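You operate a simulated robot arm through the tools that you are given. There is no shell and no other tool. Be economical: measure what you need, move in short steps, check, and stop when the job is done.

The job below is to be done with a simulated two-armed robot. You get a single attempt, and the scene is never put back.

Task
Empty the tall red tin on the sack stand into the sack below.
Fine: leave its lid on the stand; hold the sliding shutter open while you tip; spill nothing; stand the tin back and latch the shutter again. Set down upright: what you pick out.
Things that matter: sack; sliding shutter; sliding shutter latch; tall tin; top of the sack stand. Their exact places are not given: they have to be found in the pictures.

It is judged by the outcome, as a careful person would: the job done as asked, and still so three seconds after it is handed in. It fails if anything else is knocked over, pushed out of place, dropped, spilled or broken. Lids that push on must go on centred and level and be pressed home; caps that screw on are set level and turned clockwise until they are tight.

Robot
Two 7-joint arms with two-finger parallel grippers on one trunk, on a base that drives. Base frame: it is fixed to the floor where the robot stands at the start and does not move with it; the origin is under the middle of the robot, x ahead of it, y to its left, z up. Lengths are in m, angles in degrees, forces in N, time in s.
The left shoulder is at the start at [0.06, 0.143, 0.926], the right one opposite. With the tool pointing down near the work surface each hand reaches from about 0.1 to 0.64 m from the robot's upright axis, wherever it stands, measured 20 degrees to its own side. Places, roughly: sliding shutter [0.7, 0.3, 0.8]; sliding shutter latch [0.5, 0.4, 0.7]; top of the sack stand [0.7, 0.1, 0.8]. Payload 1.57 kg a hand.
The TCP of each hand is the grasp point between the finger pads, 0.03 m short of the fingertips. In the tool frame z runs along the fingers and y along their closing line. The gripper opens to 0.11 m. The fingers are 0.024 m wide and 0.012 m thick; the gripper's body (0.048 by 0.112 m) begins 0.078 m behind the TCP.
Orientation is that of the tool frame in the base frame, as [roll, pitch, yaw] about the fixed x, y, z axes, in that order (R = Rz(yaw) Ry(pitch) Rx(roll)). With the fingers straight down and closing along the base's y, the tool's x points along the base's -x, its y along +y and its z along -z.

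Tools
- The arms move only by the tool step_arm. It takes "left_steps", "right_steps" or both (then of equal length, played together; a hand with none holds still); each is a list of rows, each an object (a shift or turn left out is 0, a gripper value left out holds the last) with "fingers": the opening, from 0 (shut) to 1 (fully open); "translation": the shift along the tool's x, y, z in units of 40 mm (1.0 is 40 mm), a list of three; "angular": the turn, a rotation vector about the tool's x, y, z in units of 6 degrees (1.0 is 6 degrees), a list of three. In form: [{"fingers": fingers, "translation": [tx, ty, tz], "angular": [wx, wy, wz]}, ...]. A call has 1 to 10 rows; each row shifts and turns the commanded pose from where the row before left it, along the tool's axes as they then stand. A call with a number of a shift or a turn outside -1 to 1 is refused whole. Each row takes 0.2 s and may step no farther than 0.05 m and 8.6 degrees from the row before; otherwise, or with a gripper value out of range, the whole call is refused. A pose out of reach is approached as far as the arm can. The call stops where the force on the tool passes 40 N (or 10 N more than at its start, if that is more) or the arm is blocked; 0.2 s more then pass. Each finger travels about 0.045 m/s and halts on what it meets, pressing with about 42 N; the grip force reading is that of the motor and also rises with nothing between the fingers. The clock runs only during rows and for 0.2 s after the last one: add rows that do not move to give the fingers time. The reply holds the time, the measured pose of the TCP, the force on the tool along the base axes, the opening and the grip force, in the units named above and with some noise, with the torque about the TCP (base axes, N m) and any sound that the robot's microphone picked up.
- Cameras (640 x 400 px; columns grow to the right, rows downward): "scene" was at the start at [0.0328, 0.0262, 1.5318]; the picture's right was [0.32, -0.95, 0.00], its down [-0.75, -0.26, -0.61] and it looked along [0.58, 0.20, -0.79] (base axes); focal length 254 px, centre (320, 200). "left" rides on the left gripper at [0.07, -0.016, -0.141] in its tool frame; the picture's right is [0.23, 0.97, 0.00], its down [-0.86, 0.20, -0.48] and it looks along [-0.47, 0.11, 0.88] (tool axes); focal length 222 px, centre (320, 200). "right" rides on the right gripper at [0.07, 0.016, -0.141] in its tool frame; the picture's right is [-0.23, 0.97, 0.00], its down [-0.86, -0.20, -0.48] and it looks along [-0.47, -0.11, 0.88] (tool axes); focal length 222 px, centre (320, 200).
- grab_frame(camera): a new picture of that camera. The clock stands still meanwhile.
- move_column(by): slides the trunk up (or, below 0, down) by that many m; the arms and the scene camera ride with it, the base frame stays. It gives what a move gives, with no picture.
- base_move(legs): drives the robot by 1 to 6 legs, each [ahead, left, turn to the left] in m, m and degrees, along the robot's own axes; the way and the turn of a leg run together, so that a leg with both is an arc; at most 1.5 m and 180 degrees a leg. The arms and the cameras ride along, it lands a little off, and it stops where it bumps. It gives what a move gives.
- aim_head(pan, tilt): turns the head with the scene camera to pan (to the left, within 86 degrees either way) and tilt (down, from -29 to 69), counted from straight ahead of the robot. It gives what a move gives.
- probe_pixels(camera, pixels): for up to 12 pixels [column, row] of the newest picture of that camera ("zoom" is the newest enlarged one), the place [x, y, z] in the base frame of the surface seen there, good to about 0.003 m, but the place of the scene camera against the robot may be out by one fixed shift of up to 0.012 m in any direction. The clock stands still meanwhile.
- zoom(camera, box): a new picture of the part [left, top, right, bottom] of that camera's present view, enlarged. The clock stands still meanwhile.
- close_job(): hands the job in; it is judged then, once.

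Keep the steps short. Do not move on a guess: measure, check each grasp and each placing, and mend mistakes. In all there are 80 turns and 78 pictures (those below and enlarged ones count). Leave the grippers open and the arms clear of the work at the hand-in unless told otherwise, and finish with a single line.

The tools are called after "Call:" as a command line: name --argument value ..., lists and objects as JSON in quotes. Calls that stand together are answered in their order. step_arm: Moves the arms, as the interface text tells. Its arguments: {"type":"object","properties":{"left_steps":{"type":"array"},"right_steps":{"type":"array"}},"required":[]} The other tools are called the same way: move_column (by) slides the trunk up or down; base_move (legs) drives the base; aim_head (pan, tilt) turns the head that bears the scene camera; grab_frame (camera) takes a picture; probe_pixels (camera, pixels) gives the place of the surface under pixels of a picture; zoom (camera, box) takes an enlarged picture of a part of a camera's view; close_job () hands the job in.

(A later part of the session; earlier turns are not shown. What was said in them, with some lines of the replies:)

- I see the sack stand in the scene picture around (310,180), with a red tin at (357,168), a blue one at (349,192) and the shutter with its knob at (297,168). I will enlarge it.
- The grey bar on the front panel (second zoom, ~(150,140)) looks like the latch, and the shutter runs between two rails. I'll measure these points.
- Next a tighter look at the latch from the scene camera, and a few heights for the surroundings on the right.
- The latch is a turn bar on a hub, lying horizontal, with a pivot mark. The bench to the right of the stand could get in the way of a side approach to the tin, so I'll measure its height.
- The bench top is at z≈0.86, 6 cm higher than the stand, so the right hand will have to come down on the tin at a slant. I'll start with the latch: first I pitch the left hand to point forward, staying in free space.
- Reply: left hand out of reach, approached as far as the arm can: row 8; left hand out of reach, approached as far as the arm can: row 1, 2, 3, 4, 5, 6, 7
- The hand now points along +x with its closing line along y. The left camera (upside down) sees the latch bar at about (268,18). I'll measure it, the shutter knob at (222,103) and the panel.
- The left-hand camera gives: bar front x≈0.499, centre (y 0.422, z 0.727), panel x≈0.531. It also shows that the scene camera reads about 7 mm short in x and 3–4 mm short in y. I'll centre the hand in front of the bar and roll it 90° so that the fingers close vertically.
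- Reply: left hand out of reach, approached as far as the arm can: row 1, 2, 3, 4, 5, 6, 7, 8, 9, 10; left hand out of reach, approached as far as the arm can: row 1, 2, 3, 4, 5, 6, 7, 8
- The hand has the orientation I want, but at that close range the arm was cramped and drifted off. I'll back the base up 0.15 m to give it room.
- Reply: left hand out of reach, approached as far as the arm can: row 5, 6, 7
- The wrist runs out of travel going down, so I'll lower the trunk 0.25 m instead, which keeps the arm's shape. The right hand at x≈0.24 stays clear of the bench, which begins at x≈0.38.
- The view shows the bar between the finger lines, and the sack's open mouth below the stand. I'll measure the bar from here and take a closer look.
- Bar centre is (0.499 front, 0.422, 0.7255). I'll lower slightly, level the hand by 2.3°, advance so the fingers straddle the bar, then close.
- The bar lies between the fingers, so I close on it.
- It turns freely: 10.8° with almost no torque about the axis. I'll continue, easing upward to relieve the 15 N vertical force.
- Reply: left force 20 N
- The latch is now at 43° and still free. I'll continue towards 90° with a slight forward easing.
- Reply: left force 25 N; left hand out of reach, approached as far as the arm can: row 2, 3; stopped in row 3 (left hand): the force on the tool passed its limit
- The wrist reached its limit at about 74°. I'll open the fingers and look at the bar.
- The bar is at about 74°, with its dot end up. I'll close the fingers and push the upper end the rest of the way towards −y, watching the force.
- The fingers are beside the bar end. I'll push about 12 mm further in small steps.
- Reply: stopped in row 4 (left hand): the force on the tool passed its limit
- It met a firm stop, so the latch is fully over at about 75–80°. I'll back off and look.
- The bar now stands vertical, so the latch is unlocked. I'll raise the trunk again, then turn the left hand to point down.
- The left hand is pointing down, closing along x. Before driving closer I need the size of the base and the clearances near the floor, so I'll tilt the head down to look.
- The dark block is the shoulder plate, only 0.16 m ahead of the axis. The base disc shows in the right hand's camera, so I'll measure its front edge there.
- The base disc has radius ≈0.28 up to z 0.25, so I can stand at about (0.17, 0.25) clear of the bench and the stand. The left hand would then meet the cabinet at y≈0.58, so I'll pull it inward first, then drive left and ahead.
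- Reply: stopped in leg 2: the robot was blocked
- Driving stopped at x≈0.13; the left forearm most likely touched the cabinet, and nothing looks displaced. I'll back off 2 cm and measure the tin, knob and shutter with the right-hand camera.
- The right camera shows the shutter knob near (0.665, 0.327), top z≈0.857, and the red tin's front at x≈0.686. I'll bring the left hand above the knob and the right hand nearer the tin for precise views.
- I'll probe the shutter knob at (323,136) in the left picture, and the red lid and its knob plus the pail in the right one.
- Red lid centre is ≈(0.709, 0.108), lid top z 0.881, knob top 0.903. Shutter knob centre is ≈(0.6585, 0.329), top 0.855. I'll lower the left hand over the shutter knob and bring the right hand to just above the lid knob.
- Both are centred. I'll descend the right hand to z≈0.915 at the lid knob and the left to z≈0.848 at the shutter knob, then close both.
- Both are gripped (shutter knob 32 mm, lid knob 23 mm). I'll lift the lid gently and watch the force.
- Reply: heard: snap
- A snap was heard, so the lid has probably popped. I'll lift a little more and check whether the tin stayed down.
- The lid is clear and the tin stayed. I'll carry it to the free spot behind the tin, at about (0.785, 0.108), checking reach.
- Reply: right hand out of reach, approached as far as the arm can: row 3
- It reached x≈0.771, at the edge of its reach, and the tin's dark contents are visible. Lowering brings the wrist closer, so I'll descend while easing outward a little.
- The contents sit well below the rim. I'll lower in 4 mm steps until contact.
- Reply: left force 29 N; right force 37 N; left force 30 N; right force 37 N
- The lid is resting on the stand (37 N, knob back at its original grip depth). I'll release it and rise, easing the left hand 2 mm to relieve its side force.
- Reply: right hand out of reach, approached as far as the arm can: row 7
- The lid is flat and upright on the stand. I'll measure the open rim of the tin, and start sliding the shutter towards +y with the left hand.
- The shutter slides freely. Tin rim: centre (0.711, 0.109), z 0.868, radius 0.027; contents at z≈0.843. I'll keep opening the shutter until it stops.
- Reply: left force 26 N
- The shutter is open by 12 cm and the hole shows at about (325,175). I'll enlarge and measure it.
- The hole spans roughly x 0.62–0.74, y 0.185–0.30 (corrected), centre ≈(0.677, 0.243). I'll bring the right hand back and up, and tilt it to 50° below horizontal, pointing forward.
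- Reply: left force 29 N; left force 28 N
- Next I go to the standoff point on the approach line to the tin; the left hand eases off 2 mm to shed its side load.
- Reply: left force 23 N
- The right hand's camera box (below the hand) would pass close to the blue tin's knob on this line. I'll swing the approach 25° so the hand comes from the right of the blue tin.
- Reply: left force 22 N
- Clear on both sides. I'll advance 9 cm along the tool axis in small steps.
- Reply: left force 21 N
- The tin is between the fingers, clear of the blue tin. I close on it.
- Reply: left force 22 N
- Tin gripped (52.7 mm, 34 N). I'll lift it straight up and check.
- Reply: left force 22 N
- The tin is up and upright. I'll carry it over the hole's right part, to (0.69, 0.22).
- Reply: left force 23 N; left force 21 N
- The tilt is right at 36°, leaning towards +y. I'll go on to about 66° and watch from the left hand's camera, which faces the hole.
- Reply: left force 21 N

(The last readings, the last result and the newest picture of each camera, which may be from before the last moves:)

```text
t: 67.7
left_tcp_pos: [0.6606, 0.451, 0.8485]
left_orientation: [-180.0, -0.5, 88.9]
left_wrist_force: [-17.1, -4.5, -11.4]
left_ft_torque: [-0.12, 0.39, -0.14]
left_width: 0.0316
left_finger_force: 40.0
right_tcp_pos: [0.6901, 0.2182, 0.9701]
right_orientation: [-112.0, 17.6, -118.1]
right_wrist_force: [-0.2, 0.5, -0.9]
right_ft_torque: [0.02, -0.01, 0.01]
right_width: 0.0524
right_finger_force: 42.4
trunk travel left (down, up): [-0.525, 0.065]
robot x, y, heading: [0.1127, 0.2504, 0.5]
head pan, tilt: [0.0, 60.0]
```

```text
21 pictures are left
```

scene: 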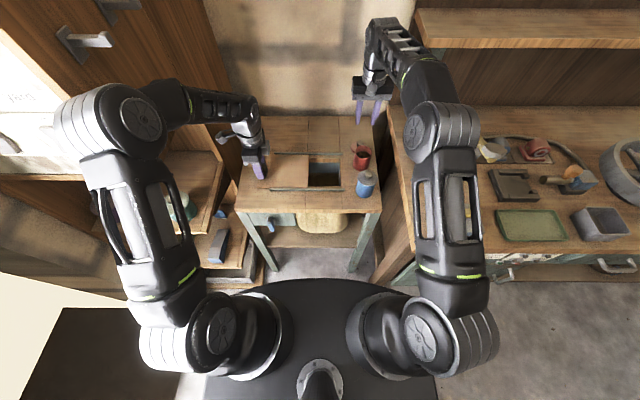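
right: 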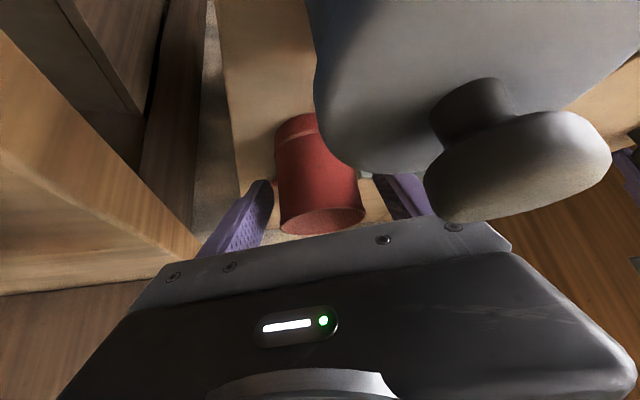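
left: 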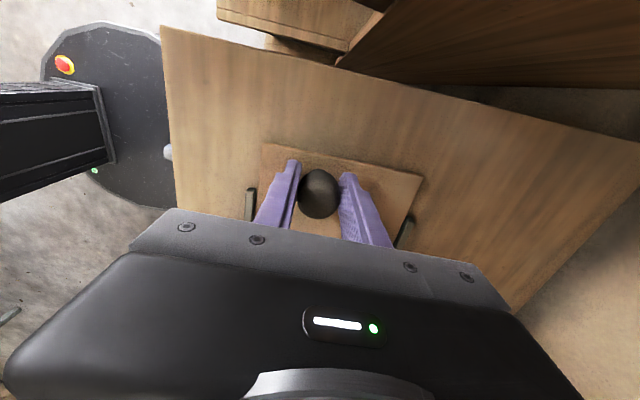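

That camera doesn't show the tin. I'll continue slowly to about 86° and look with the scene camera.

Call:
step_arm --right_steps '[{"angular": [0.4, 0, -0.336]}, {"angular": [0.4, 0, -0.336]}, {"angular": [0.4, 0, -0.336]}, {"angular": [0.4, 0, -0.336]}, {"angular": [0.4, 0, -0.336]}, {"angular": [0.4, 0, -0.336]}, {"angular": [0.4, 0, -0.336]}, {"angular": [0.4, 0, -0.336]}]'

Call:
zoom --camera "scene" --box '[240, 90, 440, 230]'

Call:
grab_frame --camera "right"

```text
t: 69.5
left_tcp_pos: [0.6608, 0.4514, 0.8478]
left_orientation: [179.9, -0.6, 88.8]
left_wrist_force: [-16.6, -4.2, -11.5]
left_ft_torque: [-0.07, 0.3, -0.16]
left_width: 0.0316
left_finger_force: 40.5
right_tcp_pos: [0.6899, 0.2183, 0.9687]
right_orientation: [-92.1, 1.9, -114.6]
right_wrist_force: [0.9, 0.2, -0.8]
right_ft_torque: [-0.02, 0.01, 0.0]
right_width: 0.0522
right_finger_force: 42.1
trunk travel left (down, up): [-0.525, 0.065]
robot x, y, heading: [0.1139, 0.248, 0.4]
head pan, tilt: [0.0, 60.0]
```

```text
2.86 times, centred on (340, 160) of scene
```

zoom: 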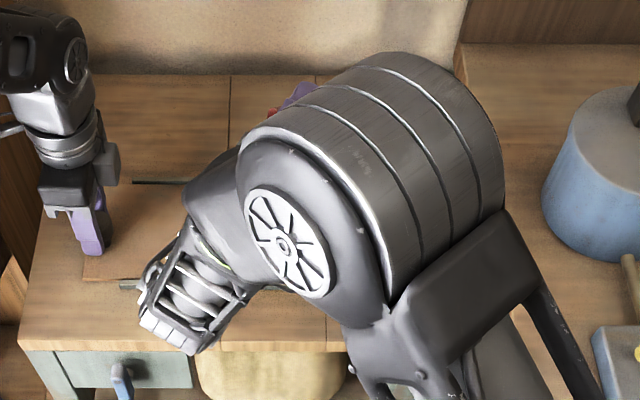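

```text
19 pictures are left
```

right: 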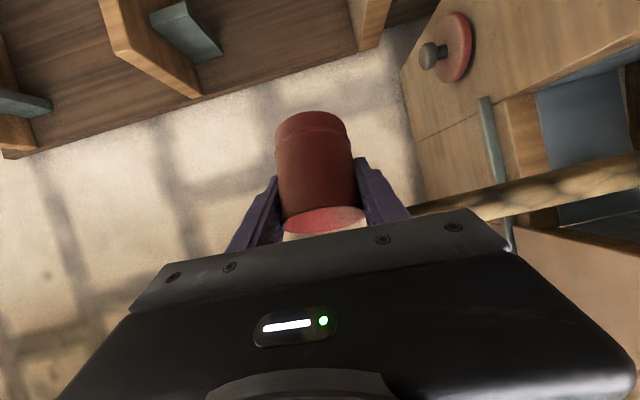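

At about 88° the tin mouth points towards the hole, and the lid is undisturbed. I'll continue slowly towards 110°.

Call:
step_arm --right_steps '[{"angular": [0.4, 0, -0.336]}, {"angular": [0.4, 0, -0.336]}, {"angular": [0.4, 0, -0.336]}, {"angular": [0.4, 0, -0.336]}, {"angular": [0.4, 0, -0.336]}, {"angular": [0.4, 0, -0.336]}, {"angular": [0.4, 0, -0.336]}]'

Call:
grab_frame --camera "right"

Call:
grab_frame --camera "scene"

```text
t: 71.1
left_tcp_pos: [0.6598, 0.4491, 0.8481]
left_orientation: [180.0, -0.6, 88.8]
left_wrist_force: [-17.1, -4.6, -11.0]
left_ft_torque: [-0.01, 0.35, -0.12]
left_width: 0.0315
left_finger_force: 40.1
right_tcp_pos: [0.6895, 0.2183, 0.9685]
right_orientation: [-75.2, -12.0, -116.2]
right_wrist_force: [0.6, -0.1, -0.2]
right_ft_torque: [0.03, -0.01, 0.01]
right_width: 0.0523
right_finger_force: 41.9
trunk travel left (down, up): [-0.525, 0.065]
robot x, y, heading: [0.113, 0.2511, 0.5]
head pan, tilt: [0.0, 60.0]
```

```text
18 pictures are left
```

right: 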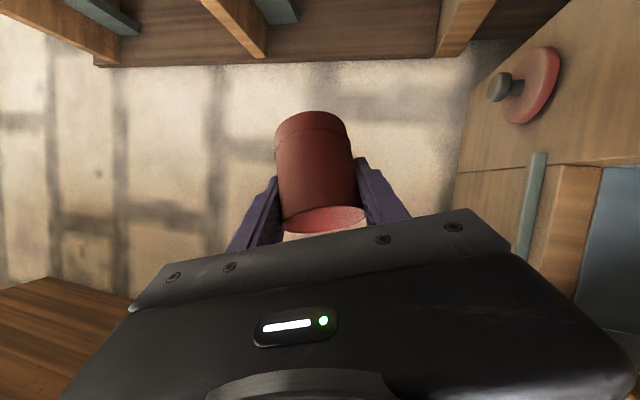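

```text
17 pictures are left
```

scene: 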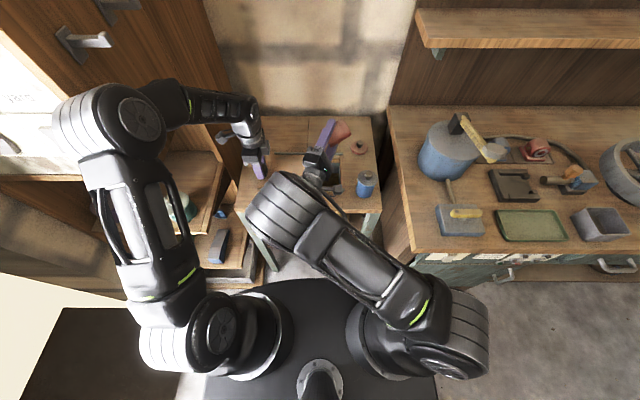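

The wrist force shows the weight has largely left the tin. I'll raise 2 cm for clearance and tip on to about 130° to empty it fully.

Call:
step_arm --right_steps '[{"angular": [0.4, 0, -0.336], "translation": [0.09, -0.48, 0.1]}, {"angular": [0.5, 0, -0.42]}, {"angular": [0.5, 0, -0.42]}, {"angular": [0.5, 0, -0.42]}, {"angular": [0.5, 0, -0.42]}, {"angular": [0.5, 0, -0.42]}, {}, {}]'

Call:
zoom --camera "scene" --box '[240, 90, 400, 210]'

Call:
zoom --camera "right" --box '[240, 90, 400, 250]'

```text
t: 72.9
left_tcp_pos: [0.6598, 0.4498, 0.8492]
left_orientation: [-180.0, -0.7, 88.8]
left_wrist_force: [-16.8, -4.1, -10.9]
left_ft_torque: [0.04, 0.38, -0.12]
left_width: 0.0317
left_finger_force: 40.8
right_tcp_pos: [0.689, 0.2199, 0.9899]
right_orientation: [-55.6, -25.4, -122.6]
right_wrist_force: [0.0, -0.1, -0.7]
right_ft_torque: [-0.02, -0.01, 0.0]
right_width: 0.0524
right_finger_force: 41.6
trunk travel left (down, up): [-0.525, 0.065]
robot x, y, heading: [0.1099, 0.249, 0.3]
head pan, tilt: [0.0, 60.0]
```

```text
3.33 times, centred on (320, 150) of scene
```

zoom: 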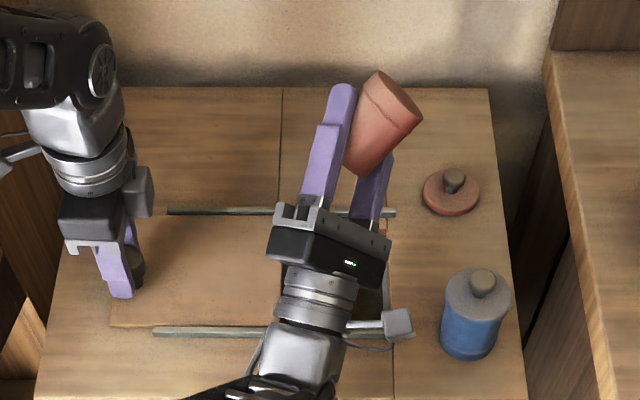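

```text
2.50 times, centred on (320, 170) of right
```

zoom: 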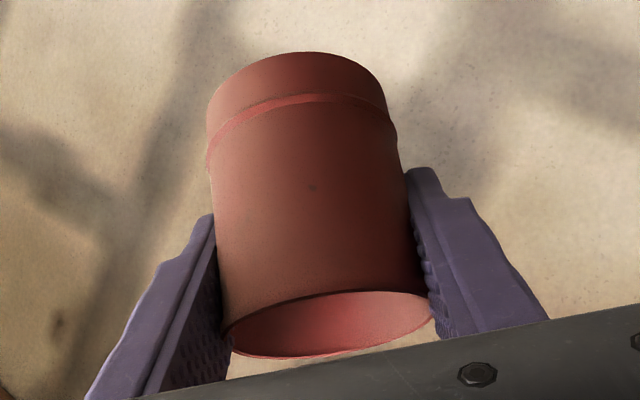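

No spill is visible on the stand. I'll tip a little further, to about 140°, pause, then come back and look into the tin.

Call:
step_arm --right_steps '[{"angular": [0.7, 0, -0.588], "translation": [0, -0.15, 0.1]}, {"angular": [0.7, 0, -0.588], "translation": [0, -0.15, 0.1]}, {}, {"angular": [-0.6, 0, 0.5]}, {"angular": [0.6, 0, -0.5]}, {}, {}]'

Call:
step_arm --right_steps '[{"angular": [-0.766, 0, 0.643]}, {"angular": [-0.766, 0, 0.643]}, {"angular": [-0.766, 0, 0.643]}, {"angular": [-0.766, 0, 0.643]}, {"angular": [-0.766, 0, 0.643]}, {"angular": [-0.766, 0, 0.643]}, {"angular": [-0.766, 0, 0.643]}, {"angular": [-0.766, 0, 0.643]}, {"angular": [-0.766, 0, 0.643]}, {"angular": [-0.766, 0, 0.643]}]'

Call:
step_arm --right_steps '[{"angular": [-0.766, 0, 0.643]}, {"angular": [-0.766, 0, 0.643]}, {"angular": [-0.766, 0, 0.643]}, {"angular": [-0.766, 0, 0.643]}, {"angular": [-0.766, 0, 0.643]}, {"angular": [-0.766, 0, 0.643]}, {"angular": [-0.766, 0, 0.643]}, {"angular": [-0.766, 0, 0.643]}, {"angular": [-0.766, 0, 0.643]}]'

```text
t: 74.5
left_tcp_pos: [0.6609, 0.4501, 0.8488]
left_orientation: [179.9, -0.7, 88.8]
left_wrist_force: [-17.3, -5.3, -8.7]
left_ft_torque: [0.06, 0.38, 0.04]
left_width: 0.0316
left_finger_force: 40.5
right_tcp_pos: [0.6938, 0.2193, 1.0019]
right_orientation: [-45.0, -30.8, -128.2]
right_wrist_force: [1.5, 0.2, 0.4]
right_ft_torque: [-0.03, -0.02, -0.02]
right_width: 0.0523
right_finger_force: 41.9
trunk travel left (down, up): [-0.525, 0.065]
robot x, y, heading: [0.115, 0.2494, 0.6]
head pan, tilt: [0.0, 60.0]
```

```text
t: 76.7
left_tcp_pos: [0.6614, 0.4504, 0.8483]
left_orientation: [179.9, -0.6, 88.8]
left_wrist_force: [-17.1, -6.2, -9.7]
left_ft_torque: [0.17, 0.51, -0.13]
left_width: 0.032
left_finger_force: 40.4
right_tcp_pos: [0.6923, 0.2234, 1.0025]
right_orientation: [-95.6, 4.7, -114.8]
right_wrist_force: [0.5, 0.0, -0.8]
right_ft_torque: [0.01, 0.02, -0.02]
right_width: 0.0521
right_finger_force: 42.7
trunk travel left (down, up): [-0.525, 0.065]
robot x, y, heading: [0.1168, 0.2529, 0.2]
head pan, tilt: [0.0, 60.0]
```

```text
t: 78.7
left_tcp_pos: [0.6597, 0.4494, 0.8497]
left_orientation: [179.9, -0.6, 88.9]
left_wrist_force: [-17.3, -5.4, -8.8]
left_ft_torque: [0.12, 0.5, -0.08]
left_width: 0.0318
left_finger_force: 40.6
right_tcp_pos: [0.6915, 0.2261, 1.0024]
right_orientation: [-144.7, 34.4, -132.8]
right_wrist_force: [-1.2, 0.8, 0.0]
right_ft_torque: [0.03, 0.0, 0.0]
right_width: 0.0523
right_finger_force: 42.3
trunk travel left (down, up): [-0.525, 0.065]
robot x, y, heading: [0.1168, 0.2474, 0.2]
head pan, tilt: [0.0, 60.0]
```

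About 28.5° of tilt remains. I'll finish uprighting the tin and look inside it.

Call:
step_arm --right_steps '[{"angular": [-0.766, 0, 0.643]}, {"angular": [-0.766, 0, 0.643]}, {"angular": [-0.766, 0, 0.643]}, {"angular": [-0.766, 0, 0.643]}, {"angular": [-0.574, 0, 0.482]}]'

Call:
grab_frame --camera "scene"

```text
t: 79.9
left_tcp_pos: [0.6595, 0.4504, 0.8481]
left_orientation: [180.0, -0.7, 88.9]
left_wrist_force: [-17.0, -4.6, -8.9]
left_ft_torque: [0.15, 0.52, -0.07]
left_width: 0.0318
left_finger_force: 40.3
right_tcp_pos: [0.6911, 0.2252, 1.0049]
right_orientation: [-179.9, 40.1, -154.4]
right_wrist_force: [0.6, -0.9, -0.6]
right_ft_torque: [0.01, 0.01, 0.01]
right_width: 0.0524
right_finger_force: 42.3
trunk travel left (down, up): [-0.525, 0.065]
robot x, y, heading: [0.1125, 0.2496, 0.2]
head pan, tilt: [0.0, 60.0]
```

```text
14 pictures are left
```

scene: 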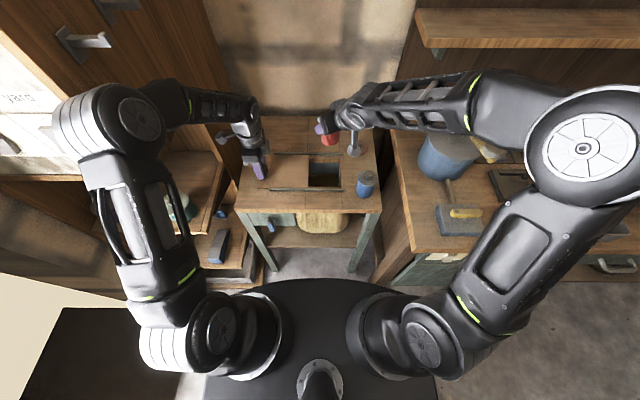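

The tin is upright. I'll carry it back over its place at (0.711, 0.110) and lower it most of the way.

Call:
step_arm --right_steps '[{"translation": [0.145, -0.705, -0.121]}, {"translation": [0.145, -0.705, -0.121]}, {"translation": [0.145, -0.705, -0.121]}, {"translation": [0.145, -0.705, -0.121]}, {}]'

Call:
step_arm --right_steps '[{"translation": [0.45, 0, 0.536]}, {"translation": [0.45, 0, 0.536]}, {"translation": [0.45, 0, 0.536]}, {"translation": [0.45, 0, 0.536]}, {"translation": [0.3, 0, 0.357]}]'

```text
t: 81.1
left_tcp_pos: [0.6606, 0.4499, 0.8482]
left_orientation: [179.9, -0.6, 88.8]
left_wrist_force: [-16.9, -4.6, -10.2]
left_ft_torque: [-0.2, 0.4, -0.21]
left_width: 0.0317
left_finger_force: 40.8
right_tcp_pos: [0.7102, 0.1099, 1.0058]
right_orientation: [-179.8, 40.0, -154.6]
right_wrist_force: [0.2, -0.2, -1.1]
right_ft_torque: [-0.02, 0.01, -0.04]
right_width: 0.0522
right_finger_force: 41.8
trunk travel left (down, up): [-0.525, 0.065]
robot x, y, heading: [0.1082, 0.2489, 0.5]
head pan, tilt: [0.0, 60.0]
```

```text
t: 82.3
left_tcp_pos: [0.6601, 0.4499, 0.8482]
left_orientation: [179.9, -0.5, 88.8]
left_wrist_force: [-16.5, -4.3, -9.9]
left_ft_torque: [0.11, 0.53, -0.08]
left_width: 0.0319
left_finger_force: 40.3
right_tcp_pos: [0.7143, 0.1089, 0.8717]
right_orientation: [-179.9, 40.1, -154.4]
right_wrist_force: [-0.3, -0.7, -0.2]
right_ft_torque: [-0.05, -0.04, 0.0]
right_width: 0.0521
right_finger_force: 42.1
trunk travel left (down, up): [-0.525, 0.065]
robot x, y, heading: [0.1146, 0.2482, 0.3]
head pan, tilt: [0.0, 60.0]
```

Now the final descent in small steps, watching for contact near z 0.8475.

Call:
step_arm --right_steps '[{"translation": [0.096, 0, 0.115]}, {"translation": [0.096, 0, 0.115]}, {"translation": [0.096, 0, 0.115]}, {"translation": [0.05, 0, 0.06]}]'

Call:
step_arm --right_steps '[{"translation": [0.035, 0, 0.042]}, {"translation": [0.035, 0, 0.042]}]'

```text
t: 83.3
left_tcp_pos: [0.6607, 0.4499, 0.8477]
left_orientation: [179.9, -0.5, 88.8]
left_wrist_force: [-17.0, -4.2, -8.2]
left_ft_torque: [0.01, 0.42, -0.12]
left_width: 0.0317
left_finger_force: 40.5
right_tcp_pos: [0.7136, 0.1097, 0.8508]
right_orientation: [-179.9, 40.1, -154.4]
right_wrist_force: [0.2, 0.2, -1.3]
right_ft_torque: [0.01, -0.01, -0.05]
right_width: 0.0524
right_finger_force: 41.8
trunk travel left (down, up): [-0.525, 0.065]
robot x, y, heading: [0.1132, 0.2497, 0.0]
head pan, tilt: [0.0, 60.0]
```

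```text
t: 83.9
left_tcp_pos: [0.6605, 0.4506, 0.8489]
left_orientation: [-180.0, -0.6, 88.8]
left_wrist_force: [-11.5, -4.0, -16.9]
left_ft_torque: [0.33, 0.44, 0.01]
left_width: 0.0318
left_finger_force: 40.6
right_tcp_pos: [0.7117, 0.1096, 0.8497]
right_orientation: [-179.7, 40.3, -154.4]
right_wrist_force: [-5.4, -1.9, 16.0]
right_ft_torque: [0.07, 0.29, 0.0]
right_width: 0.0521
right_finger_force: 42.3
trunk travel left (down, up): [-0.525, 0.065]
robot x, y, heading: [0.1156, 0.2509, 0.5]
head pan, tilt: [0.0, 60.0]
```

Contact at 16 N: the tin is standing. I'll open, back out along the tool axis and then rise.

Call:
step_arm --right_steps '[{"fingers": 0.75}, {"fingers": 0.75}, {"fingers": 0.75}, {"translation": [0, 0, -0.56]}, {"translation": [0, 0, -0.56]}, {"translation": [0, 0, -0.56]}, {"translation": [0, 0, -0.7]}, {"translation": [-0.3, 0, -0.9]}, {"translation": [-0.3, -0.3, -0.9]}]'

Call:
grab_frame --camera "right"

Call:
zoom --camera "scene" --box '[240, 90, 400, 210]'

```text
t: 85.9
left_tcp_pos: [0.6596, 0.4506, 0.8493]
left_orientation: [179.9, -0.5, 88.8]
left_wrist_force: [-19.1, -4.6, -9.3]
left_ft_torque: [-0.05, -0.07, -0.18]
left_width: 0.0317
left_finger_force: 40.3
right_tcp_pos: [0.636, 0.0616, 0.9934]
right_orientation: [-179.8, 40.1, -154.5]
right_wrist_force: [-0.3, -0.1, 0.5]
right_ft_torque: [0.02, 0.01, -0.04]
right_width: 0.0823
right_finger_force: 0.0
trunk travel left (down, up): [-0.525, 0.065]
robot x, y, heading: [0.1122, 0.2536, 0.3]
head pan, tilt: [0.0, 60.0]
```

```text
13 pictures are left
```

right: 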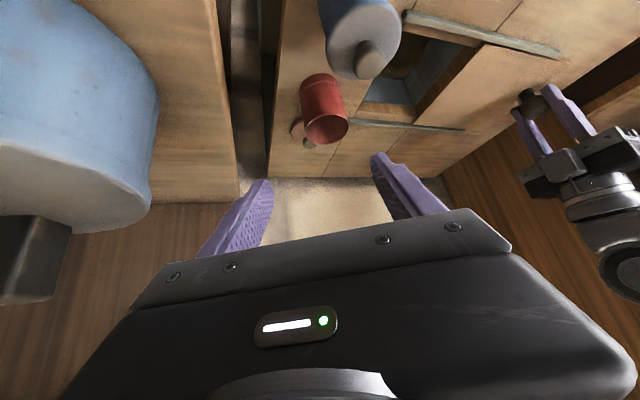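

```text
3.33 times, centred on (320, 150) of scene
```

zoom: 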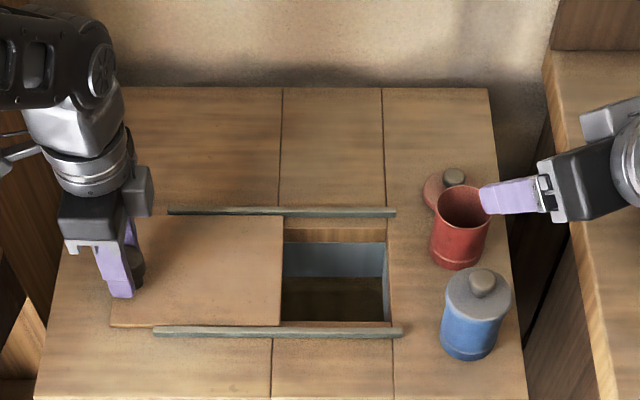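

The tin stands upright in its place and looks empty, with no spill visible. I'll probe inside it to confirm, and start sliding the shutter shut.

Call:
probe_pixels --camera "zoom" --pixels '[[460, 215], [452, 222], [465, 222], [462, 188], [460, 230]]'

Call:
zoom --camera "scene" --box '[330, 120, 380, 160]'

Call:
step_arm --left_steps '[{"translation": [-0.4, 0, 0]}, {"translation": [-0.4, 0, 0]}, {"translation": [-0.4, 0, 0]}, {"translation": [-0.4, 0, 0]}, {"translation": [-0.4, 0, 0]}, {"translation": [-0.4, 0, 0]}, {"translation": [-0.4, 0, 0]}]' --right_steps '[{"translation": [-0.3, -0.3, -0.6]}, {"translation": [-0.3, -0.3, -0.6]}, {}, {}, {}, {}, {}]'

```text
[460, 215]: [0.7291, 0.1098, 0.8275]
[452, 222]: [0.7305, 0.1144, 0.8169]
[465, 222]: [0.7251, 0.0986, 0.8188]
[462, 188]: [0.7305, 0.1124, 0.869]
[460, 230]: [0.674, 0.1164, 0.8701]
```

```text
10.00 times, centred on (355, 140) of scene
```

zoom: 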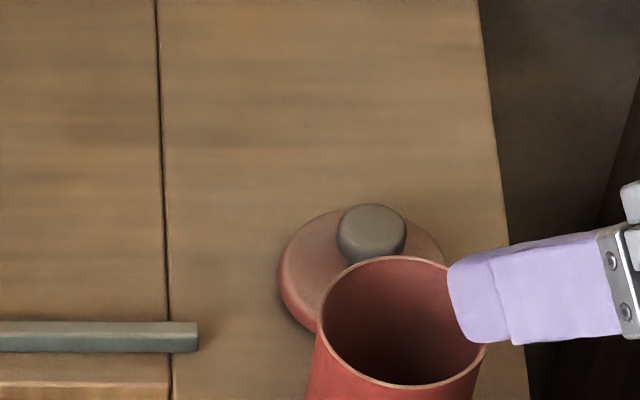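

```text
t: 87.5
left_tcp_pos: [0.6597, 0.3384, 0.8482]
left_orientation: [179.5, -0.6, 89.0]
left_wrist_force: [-5.1, -2.4, 9.3]
left_ft_torque: [0.27, 0.8, 0.04]
left_width: 0.0319
left_finger_force: 40.6
right_tcp_pos: [0.6344, 0.0344, 1.0452]
right_orientation: [-179.8, 39.9, -154.5]
right_wrist_force: [-0.1, -0.6, 0.3]
right_ft_torque: [0.02, 0.01, -0.02]
right_width: 0.0824
right_finger_force: 0.0
trunk travel left (down, up): [-0.525, 0.065]
robot x, y, heading: [0.1141, 0.2506, 0.1]
head pan, tilt: [0.0, 60.0]
```

Empty: the inner wall is seen down to z 0.817, where the contents had been at 0.843. I'll close the last centimetre of the shutter until it stops.

Call:
step_arm --left_steps '[{"translation": [-0.12, 0, 0]}, {"translation": [-0.1, 0, 0]}, {"translation": [-0.08, 0, 0]}]'

```text
t: 88.3
left_tcp_pos: [0.6603, 0.3294, 0.849]
left_orientation: [179.6, -0.7, 89.1]
left_wrist_force: [2.3, 11.5, 21.5]
left_ft_torque: [-0.64, 0.6, -0.1]
left_width: 0.0316
left_finger_force: 40.8
right_tcp_pos: [0.6352, 0.0372, 1.0441]
right_orientation: [-179.7, 40.0, -154.4]
right_wrist_force: [-0.1, 0.3, 0.1]
right_ft_torque: [0.02, -0.02, 0.02]
right_width: 0.0826
right_finger_force: 0.0
trunk travel left (down, up): [-0.525, 0.065]
robot x, y, heading: [0.1161, 0.2524, 0.3]
head pan, tilt: [0.0, 60.0]
```

It is at the end stop, at the same y (0.329) as at the start. I'll release the knob and rise, bring the right hand back inward and return it to pointing down.

Call:
step_arm --left_steps '[{"translation": [0.04, 0, 0]}, {"fingers": 0.5}, {"fingers": 0.5}, {"fingers": 0.5}, {"translation": [0, 0, -0.8]}, {"translation": [0, 0, -1]}, {"translation": [0, 0, -1]}, {"translation": [0, 0, -1]}, {"translation": [0, 0, -0.8]}]' --right_steps '[{"angular": [0.536, 0, 0.638]}, {"angular": [0.536, 0, 0.638]}, {"angular": [0.536, 0, 0.638]}, {"angular": [0.536, 0, 0.638]}, {"angular": [0.536, 0, 0.638]}, {}, {}, {}, {}]'

Call:
step_arm --right_steps '[{"angular": [0, 0.952, 0]}, {"angular": [0, 0.952, 0]}, {"angular": [0, 0.952, 0]}, {"angular": [0, 0.952, 0]}, {"angular": [0, 0.952, 0]}, {"angular": [0, 0.952, 0]}, {"angular": [0, 0.952, 0]}]'

Call:
zoom --camera "scene" --box '[240, 90, 400, 210]'

```text
t: 90.3
left_tcp_pos: [0.6586, 0.329, 1.035]
left_orientation: [179.8, -0.6, 88.8]
left_wrist_force: [-0.6, -0.4, 0.3]
left_ft_torque: [0.01, -0.01, 0.02]
left_width: 0.0553
left_finger_force: 0.2
right_tcp_pos: [0.6357, 0.034, 1.0438]
right_orientation: [-179.8, 40.1, -179.5]
right_wrist_force: [-0.5, -0.2, 0.6]
right_ft_torque: [0.01, -0.03, 0.02]
right_width: 0.0826
right_finger_force: 0.2
trunk travel left (down, up): [-0.525, 0.065]
robot x, y, heading: [0.1109, 0.2484, 0.4]
head pan, tilt: [0.0, 60.0]
```

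```text
t: 91.9
left_tcp_pos: [0.6598, 0.33, 1.0319]
left_orientation: [179.9, -0.7, 88.9]
left_wrist_force: [0.0, 0.1, 0.0]
left_ft_torque: [-0.01, 0.01, 0.02]
left_width: 0.055
left_finger_force: 0.1
right_tcp_pos: [0.6364, 0.0353, 1.0424]
right_orientation: [-179.8, 0.0, -179.7]
right_wrist_force: [0.1, -0.1, 0.2]
right_ft_torque: [0.02, 0.02, -0.02]
right_width: 0.0826
right_finger_force: 0.0
trunk travel left (down, up): [-0.525, 0.065]
robot x, y, heading: [0.1105, 0.2498, 0.4]
head pan, tilt: [0.0, 60.0]
```

```text
3.33 times, centred on (320, 150) of scene
```

zoom: 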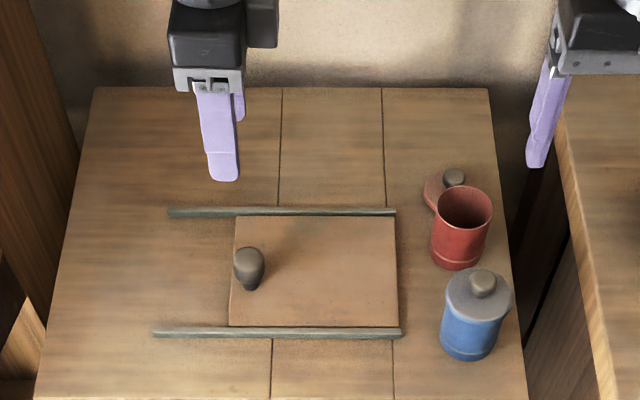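

The shutter stays shut, and the empty tin and its lid are upright. I'll retract both hands to the earlier travel poses and drive back to where I worked the latch.

Call:
step_arm --left_steps '[{"translation": [0.77, -0.77, 0]}, {"translation": [0.77, -0.77, 0]}, {"translation": [0.77, -0.77, 0]}, {"translation": [0.77, -0.77, 0]}, {"translation": [0.77, -0.77, 0]}]' --right_steps '[{"translation": [0.68, 0.93, -0.1]}, {"translation": [0.68, 0.93, -0.1]}, {"translation": [0.68, 0.93, -0.1]}, {"translation": [0.68, 0.93, -0.1]}, {"translation": [0.68, 0.93, -0.1]}]'

Call:
base_move --legs '[[-0.264, 0, 0], [0, -0.25, 0]]'

```text
t: 93.1
left_tcp_pos: [0.5046, 0.486, 1.0328]
left_orientation: [179.8, -0.6, 88.8]
left_wrist_force: [0.7, -0.1, 0.6]
left_ft_torque: [-0.05, -0.03, -0.06]
left_width: 0.055
left_finger_force: 0.0
right_tcp_pos: [0.4993, 0.224, 1.0612]
right_orientation: [-179.8, 0.2, -179.7]
right_wrist_force: [-1.0, 0.8, -0.3]
right_ft_torque: [-0.01, -0.05, -0.01]
right_width: 0.0827
right_finger_force: 0.0
trunk travel left (down, up): [-0.525, 0.065]
robot x, y, heading: [0.1158, 0.2542, 0.4]
head pan, tilt: [0.0, 60.0]
```

```text
t: 96.3
left_tcp_pos: [0.2514, 0.2381, 1.0336]
left_orientation: [179.8, -0.8, 89.1]
left_wrist_force: [0.8, -0.2, -0.2]
left_ft_torque: [0.04, 0.02, 0.01]
left_width: 0.0552
left_finger_force: 0.0
right_tcp_pos: [0.2479, -0.0224, 1.0617]
right_orientation: [-179.9, 0.2, -179.3]
right_wrist_force: [0.2, -0.4, 0.3]
right_ft_torque: [0.02, 0.0, -0.01]
right_width: 0.0825
right_finger_force: 0.0
trunk travel left (down, up): [-0.525, 0.065]
robot x, y, heading: [-0.1404, 0.0008, 0.6]
head pan, tilt: [0.0, 60.0]
```

Now the reverse of the earlier wrist sequence: move the left hand out, pitch it forward, then roll.

Call:
step_arm --left_steps '[{"translation": [0.9, 0.45, 0.1]}, {"translation": [0.9, 0.45, 0.1]}, {"translation": [0.9, 0.45, 0.1]}, {"translation": [0.9, 0.45, 0.1]}, {"translation": [0.9, 0.45, 0.1]}, {"translation": [0.9, 0.45, 0.1]}]'

Call:
step_arm --left_steps '[{"angular": [-1, 0, 0]}, {"angular": [-1, 0, 0]}, {"angular": [-1, 0, 0]}, {"angular": [-1, 0, 0]}, {"angular": [-1, 0, 0]}, {"angular": [-1, 0, 0]}, {"angular": [-1, 0, 0]}, {"angular": [-1, 0, 0]}, {"angular": [-1, 0, 0]}, {"angular": [-1, 0, 0]}]'

Call:
step_arm --left_steps '[{"angular": [-1, 0, 0]}, {"angular": [-1, 0, 0]}, {"angular": [-1, 0, 0]}, {"angular": [-1, 0, 0]}, {"angular": [-1, 0, 0]}, {"angular": [0, 0, 1]}, {"angular": [0, 0, 1]}, {"angular": [0, 0, 1]}, {"angular": [0, 0, 1]}, {"angular": [0, 0, 1]}]'

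Call:
step_arm --left_steps '[{"angular": [0, 0, 1]}, {"angular": [0, 0, 1]}, {"angular": [0, 0, 1]}, {"angular": [0, 0, 1]}, {"angular": [0, 0, 1]}, {"angular": [0, 0, 1]}, {"angular": [0, 0, 0.8]}]'

```text
t: 97.7
left_tcp_pos: [0.3618, 0.4548, 1.0109]
left_orientation: [179.9, -0.5, 89.1]
left_wrist_force: [-0.3, -0.1, -0.6]
left_ft_torque: [0.01, 0.01, 0.02]
left_width: 0.0554
left_finger_force: 0.0
right_tcp_pos: [0.2481, -0.0228, 1.0608]
right_orientation: [-179.8, 0.1, -179.4]
right_wrist_force: [-0.6, -0.1, -0.1]
right_ft_torque: [-0.01, 0.0, -0.03]
right_width: 0.0825
right_finger_force: 0.1
trunk travel left (down, up): [-0.525, 0.065]
robot x, y, heading: [-0.1413, 0.0006, 0.7]
head pan, tilt: [0.0, 60.0]
```

```text
t: 99.9
left_tcp_pos: [0.3598, 0.4652, 1.0406]
left_orientation: [122.8, -3.4, 90.2]
left_wrist_force: [0.0, -0.7, 0.1]
left_ft_torque: [0.01, 0.06, 0.03]
left_width: 0.055
left_finger_force: 0.0
left hand out of reach, approached as far as the arm can: row 8, 9
right_tcp_pos: [0.2482, -0.0226, 1.061]
right_orientation: [-179.9, -0.1, -179.3]
right_wrist_force: [0.9, 0.4, -0.2]
right_ft_torque: [-0.01, 0.07, 0.01]
right_width: 0.0827
right_finger_force: 0.1
trunk travel left (down, up): [-0.525, 0.065]
robot x, y, heading: [-0.1425, 0.001, 0.4]
head pan, tilt: [0.0, 60.0]
```

```text
t: 102.1
left_tcp_pos: [0.359, 0.4655, 1.0393]
left_orientation: [93.2, -33.4, 88.4]
left_wrist_force: [0.0, -0.9, -0.2]
left_ft_torque: [0.01, -0.01, 0.0]
left_width: 0.0547
left_finger_force: 0.2
right_tcp_pos: [0.2491, -0.0229, 1.061]
right_orientation: [-179.8, 0.0, -179.5]
right_wrist_force: [-0.3, 0.7, -0.1]
right_ft_torque: [0.01, 0.01, 0.02]
right_width: 0.0823
right_finger_force: 0.0
trunk travel left (down, up): [-0.525, 0.065]
robot x, y, heading: [-0.1416, 0.0037, 0.5]
head pan, tilt: [0.0, 60.0]
```

```text
t: 103.7
left_tcp_pos: [0.3595, 0.4649, 1.04]
left_orientation: [100.2, -74.0, 80.5]
left_wrist_force: [-0.1, 0.0, -1.4]
left_ft_torque: [-0.01, 0.0, 0.01]
left_width: 0.055
left_finger_force: 0.1
right_tcp_pos: [0.2471, -0.0233, 1.0618]
right_orientation: [-179.8, 0.1, -179.5]
right_wrist_force: [-0.6, -0.6, -0.7]
right_ft_torque: [0.01, -0.03, 0.01]
right_width: 0.0822
right_finger_force: 0.0
trunk travel left (down, up): [-0.525, 0.065]
robot x, y, heading: [-0.1396, 0.0007, 0.7]
head pan, tilt: [0.0, 60.0]
```

The hand points forward with a 74° roll. I'll lower the trunk 0.25 m as before and look at the latch.

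Call:
move_column --by -0.25

Call:
grab_frame --camera "left"

```text
t: 106.3
left_tcp_pos: [0.3599, 0.4641, 0.7899]
left_orientation: [100.0, -74.0, 80.5]
left_wrist_force: [-0.2, 0.1, 0.3]
left_ft_torque: [-0.02, -0.01, 0.03]
left_width: 0.0552
left_finger_force: 0.0
right_tcp_pos: [0.247, -0.0236, 0.8113]
right_orientation: [-179.7, 0.0, -179.4]
right_wrist_force: [-0.6, 0.0, 1.0]
right_ft_torque: [0.03, 0.03, 0.01]
right_width: 0.0826
right_finger_force: 0.1
trunk travel left (down, up): [-0.275, 0.315]
robot x, y, heading: [-0.1416, -0.0008, 0.7]
head pan, tilt: [0.0, 60.0]
```

```text
9 pictures are left
```

left: 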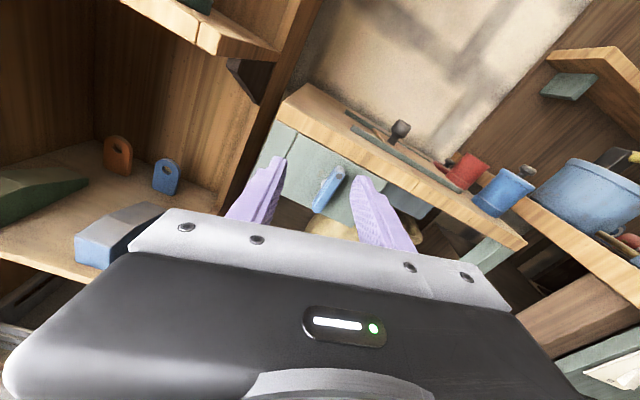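

I'll align laterally with the bar at (y 0.422, z 0.727), then advance so that the fingers straddle it.

Call:
step_arm --left_steps '[{"translation": [-0.825, 0.32, 0], "fingers": 0.6}, {"translation": [-0.825, 0.32, 0]}, {"translation": [0, 0, 0.7]}, {"translation": [0, 0, 0.7]}, {"translation": [0, 0, 0.5]}]'

Call:
zoom --camera "left" --box '[200, 80, 460, 260]'

```text
t: 107.5
left_tcp_pos: [0.4339, 0.4247, 0.7319]
left_orientation: [100.3, -73.7, 80.0]
left_wrist_force: [-0.6, 0.5, 0.1]
left_ft_torque: [0.04, 0.02, -0.01]
left_width: 0.066
left_finger_force: 0.1
left hand out of reach, approached as far as the arm can: row 5
right_tcp_pos: [0.247, -0.0224, 0.8105]
right_orientation: [-179.8, 0.1, -179.5]
right_wrist_force: [0.6, -0.3, -0.2]
right_ft_torque: [-0.02, -0.01, 0.01]
right_width: 0.0826
right_finger_force: 0.1
trunk travel left (down, up): [-0.275, 0.315]
robot x, y, heading: [-0.1444, 0.0019, 0.7]
head pan, tilt: [0.0, 60.0]
```

```text
2.22 times, centred on (330, 170) of left
```

zoom: 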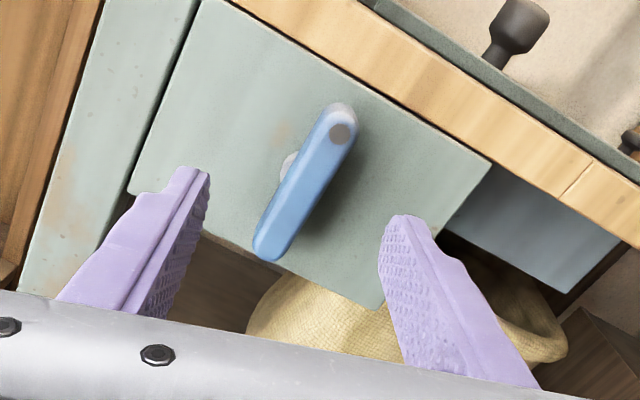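

It is near the wrist limit again. I'll roll back about 12°, which frees the wrist; the closing fingers will swing the bar along.

Call:
step_arm --left_steps '[{"angular": [0, 0, -1]}, {"angular": [0, 0, -1]}, {"translation": [-0.05, 0.05, 0.5]}, {"translation": [0, 0, 0.5]}, {"translation": [0, 0, 0.3]}]'

Call:
zoom --camera "left" --box '[200, 80, 460, 260]'

```text
t: 108.7
left_tcp_pos: [0.4831, 0.4241, 0.73]
left_orientation: [95.9, -62.2, 85.0]
left_wrist_force: [0.1, 0.5, -0.3]
left_ft_torque: [0.0, -0.02, 0.02]
left_width: 0.066
left_finger_force: 0.1
right_tcp_pos: [0.2478, -0.0235, 0.8107]
right_orientation: [-179.8, 0.1, -179.4]
right_wrist_force: [0.4, -0.1, -0.8]
right_ft_torque: [-0.01, 0.0, 0.01]
right_width: 0.0828
right_finger_force: 0.0
trunk travel left (down, up): [-0.275, 0.315]
robot x, y, heading: [-0.1425, 0.006, 0.6]
head pan, tilt: [0.0, 60.0]
```

```text
2.22 times, centred on (330, 170) of left
```

zoom: 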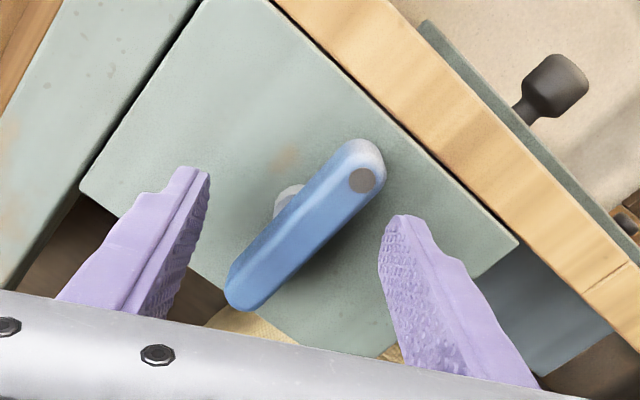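

Aligned within 3 mm. I'll close slowly.

Call:
step_arm --left_steps '[{"translation": [-0.09, 0.01, 0.08], "fingers": 0.3}, {"fingers": 0.15}, {"fingers": 0.1}, {"fingers": 0}, {"fingers": 0}, {"fingers": 0}]'

```text
t: 110.1
left_tcp_pos: [0.4877, 0.4209, 0.7254]
left_orientation: [95.9, -62.2, 84.9]
left_wrist_force: [1.3, -3.5, 0.2]
left_ft_torque: [0.0, -0.19, -0.67]
left_width: 0.0174
left_finger_force: 31.9
right_tcp_pos: [0.2486, -0.0233, 0.8114]
right_orientation: [-179.7, 0.1, -179.4]
right_wrist_force: [0.4, -0.2, 1.0]
right_ft_torque: [0.02, -0.01, 0.0]
right_width: 0.0825
right_finger_force: 0.0
trunk travel left (down, up): [-0.275, 0.315]
robot x, y, heading: [-0.139, 0.0008, 0.7]
head pan, tilt: [0.0, 60.0]
```

The bar is gripped square (17.4 mm) and has swung to 62°. I'll roll back towards horizontal.

Call:
step_arm --left_steps '[{"angular": [0, 0, -0.8]}, {"angular": [0, 0, -0.8]}, {"angular": [0, 0, -0.8]}, {"angular": [0, 0, -0.8]}, {"angular": [0, 0, -0.8]}]'

Call:
step_arm --left_steps '[{"angular": [0, 0, -0.8]}, {"angular": [0, 0, -0.8]}, {"angular": [0, 0, -0.8]}, {"angular": [0, 0, -0.8]}, {"angular": [0, 0, -0.8]}]'

```text
t: 111.3
left_tcp_pos: [0.4888, 0.4202, 0.7268]
left_orientation: [93.5, -38.2, 87.9]
left_wrist_force: [5.8, -0.5, 2.4]
left_ft_torque: [0.05, -0.13, -1.05]
left_width: 0.0176
left_finger_force: 32.3
right_tcp_pos: [0.2481, -0.0233, 0.8113]
right_orientation: [-179.7, 0.2, -179.5]
right_wrist_force: [0.3, 0.0, 0.1]
right_ft_torque: [0.04, 0.02, -0.01]
right_width: 0.0826
right_finger_force: 0.0
trunk travel left (down, up): [-0.275, 0.315]
robot x, y, heading: [-0.1401, 0.0035, 0.4]
head pan, tilt: [0.0, 60.0]
```

```text
t: 112.5
left_tcp_pos: [0.4869, 0.4221, 0.7271]
left_orientation: [92.8, -14.1, 89.5]
left_wrist_force: [5.8, -2.4, 3.4]
left_ft_torque: [0.0, -0.42, -1.13]
left_width: 0.0178
left_finger_force: 31.8
right_tcp_pos: [0.2485, -0.0231, 0.8104]
right_orientation: [-179.9, 0.1, -179.5]
right_wrist_force: [0.4, 0.4, -0.1]
right_ft_torque: [-0.01, 0.01, 0.0]
right_width: 0.0824
right_finger_force: 0.0
trunk travel left (down, up): [-0.275, 0.315]
robot x, y, heading: [-0.1398, 0.0043, 0.6]
head pan, tilt: [0.0, 60.0]
```

14° remain. I'll continue and feel for the stop.

Call:
step_arm --left_steps '[{"angular": [0, 0, -0.8]}, {"angular": [0, 0, -0.8]}, {"angular": [0, 0, -0.6]}, {"angular": [0, 0, -0.2]}]'

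Call:
step_arm --left_steps '[{"angular": [0, 0, -0.3]}, {"angular": [0, 0, -0.3]}]'

```text
t: 113.5
left_tcp_pos: [0.4873, 0.4202, 0.7258]
left_orientation: [92.8, 0.3, 90.2]
left_wrist_force: [0.0, 1.4, 2.6]
left_ft_torque: [0.29, -0.52, -0.68]
left_width: 0.0176
left_finger_force: 32.1
right_tcp_pos: [0.2477, -0.0234, 0.8123]
right_orientation: [-179.8, 0.1, -179.4]
right_wrist_force: [0.7, 0.1, 0.3]
right_ft_torque: [0.01, 0.01, 0.0]
right_width: 0.0826
right_finger_force: 0.0
trunk travel left (down, up): [-0.275, 0.315]
robot x, y, heading: [-0.1395, 0.0029, 0.6]
head pan, tilt: [0.0, 60.0]
```

```text
t: 114.1
left_tcp_pos: [0.488, 0.4202, 0.7271]
left_orientation: [92.8, 3.8, 90.4]
left_wrist_force: [-6.1, -1.2, -0.4]
left_ft_torque: [1.05, -0.59, -0.4]
left_width: 0.0186
left_finger_force: 33.1
right_tcp_pos: [0.2473, -0.023, 0.8114]
right_orientation: [-179.7, 0.1, -179.4]
right_wrist_force: [0.0, 0.4, 0.7]
right_ft_torque: [-0.01, 0.01, 0.03]
right_width: 0.0822
right_finger_force: 0.1
trunk travel left (down, up): [-0.275, 0.315]
robot x, y, heading: [-0.1414, 0.0038, 0.7]
head pan, tilt: [0.0, 60.0]
```

The torque rises to 1 N m at 0–4°: the latch is against its closed stop. I'll relax the roll, release and back away.

Call:
step_arm --left_steps '[{"angular": [0, 0, 0.5]}, {"fingers": 0.6}, {"fingers": 0.6}, {"fingers": 0.6}, {"translation": [0, 0, -0.8]}, {"translation": [0, 0, -0.9]}, {"translation": [0, 0, -0.9]}]'

Call:
zoom --camera "left" --box '[240, 60, 420, 220]'

Call:
zoom --camera "scene" --box '[170, 40, 400, 200]'

```text
t: 115.7
left_tcp_pos: [0.3857, 0.4202, 0.7315]
left_orientation: [92.8, 0.8, 90.1]
left_wrist_force: [0.0, -0.2, 0.2]
left_ft_torque: [0.01, -0.04, -0.02]
left_width: 0.0658
left_finger_force: 0.1
right_tcp_pos: [0.2474, -0.0226, 0.8102]
right_orientation: [-179.7, 0.1, -179.5]
right_wrist_force: [0.0, -0.1, 0.5]
right_ft_torque: [0.0, 0.02, -0.01]
right_width: 0.0826
right_finger_force: 0.1
trunk travel left (down, up): [-0.275, 0.315]
robot x, y, heading: [-0.1423, 0.0023, 0.5]
head pan, tilt: [0.0, 60.0]
```

```text
2.50 times, centred on (330, 140) of left
```

zoom: 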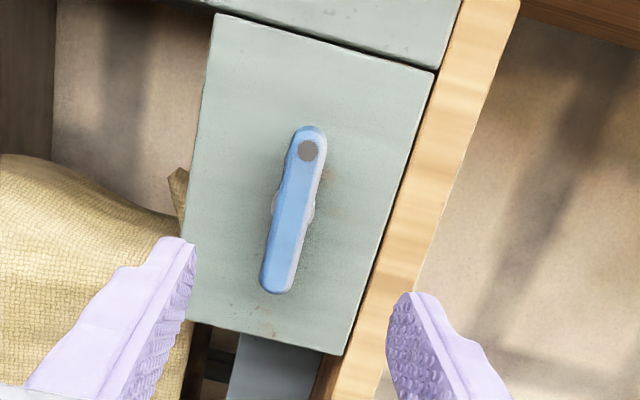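

```text
2.50 times, centred on (285, 120) of scene
```

zoom: 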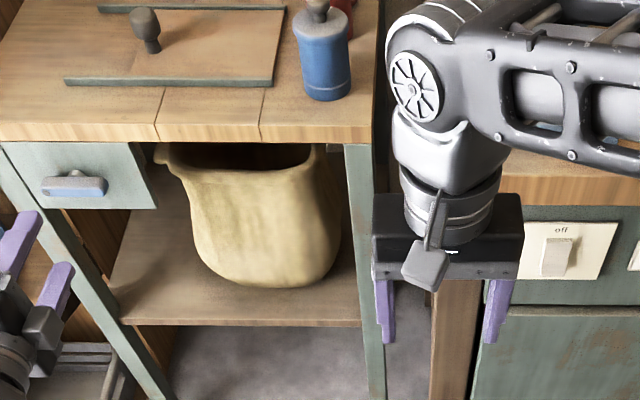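

The latch is horizontal again, as at the start, the shutter is shut and the sack stands. I'll open both grippers fully, draw the left hand back, and take a last look at the tin.

Call:
step_arm --left_steps '[{"fingers": 1, "translation": [0, 0, -0.5]}, {"fingers": 1, "translation": [0, 0, -0.5]}, {"fingers": 1}]' --right_steps '[{"fingers": 1}, {"fingers": 1}, {"fingers": 1}]'

Call:
zoom --camera "scene" --box '[160, 0, 400, 150]'

```text
t: 116.5
left_tcp_pos: [0.3442, 0.4204, 0.7343]
left_orientation: [92.8, 0.8, 90.1]
left_wrist_force: [-0.3, -0.3, -0.5]
left_ft_torque: [-0.01, 0.02, 0.01]
left_width: 0.1099
left_finger_force: 0.1
right_tcp_pos: [0.2473, -0.0229, 0.8119]
right_orientation: [-179.8, 0.1, -179.4]
right_wrist_force: [-0.1, 0.9, 0.0]
right_ft_torque: [-0.02, -0.01, 0.01]
right_width: 0.11
right_finger_force: 0.0
trunk travel left (down, up): [-0.275, 0.315]
robot x, y, heading: [-0.1417, 0.0044, 0.5]
head pan, tilt: [0.0, 60.0]
```

```text
2.67 times, centred on (280, 75) of scene
```

zoom: 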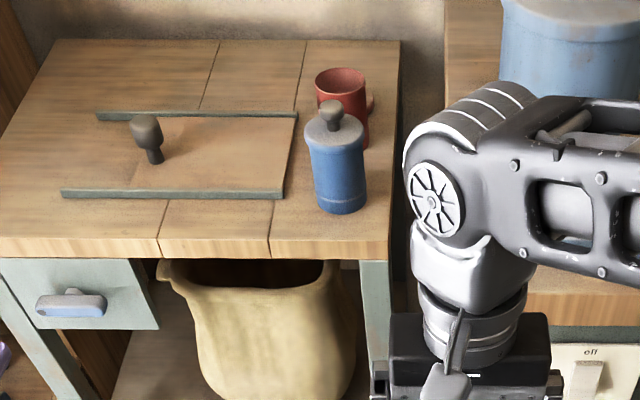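

Everything is in its place: the tin is upright and empty, the lid is on the stand, the shutter is shut and latched, and the grippers are open and clear. I'm handing the job in.

Call:
close_job

```text
The job is handed in.
```

The red tin was emptied through the held-open shutter with no spill visible on the stand; it is back upright in its place, its lid is on the stand, and the shutter is shut and latched.
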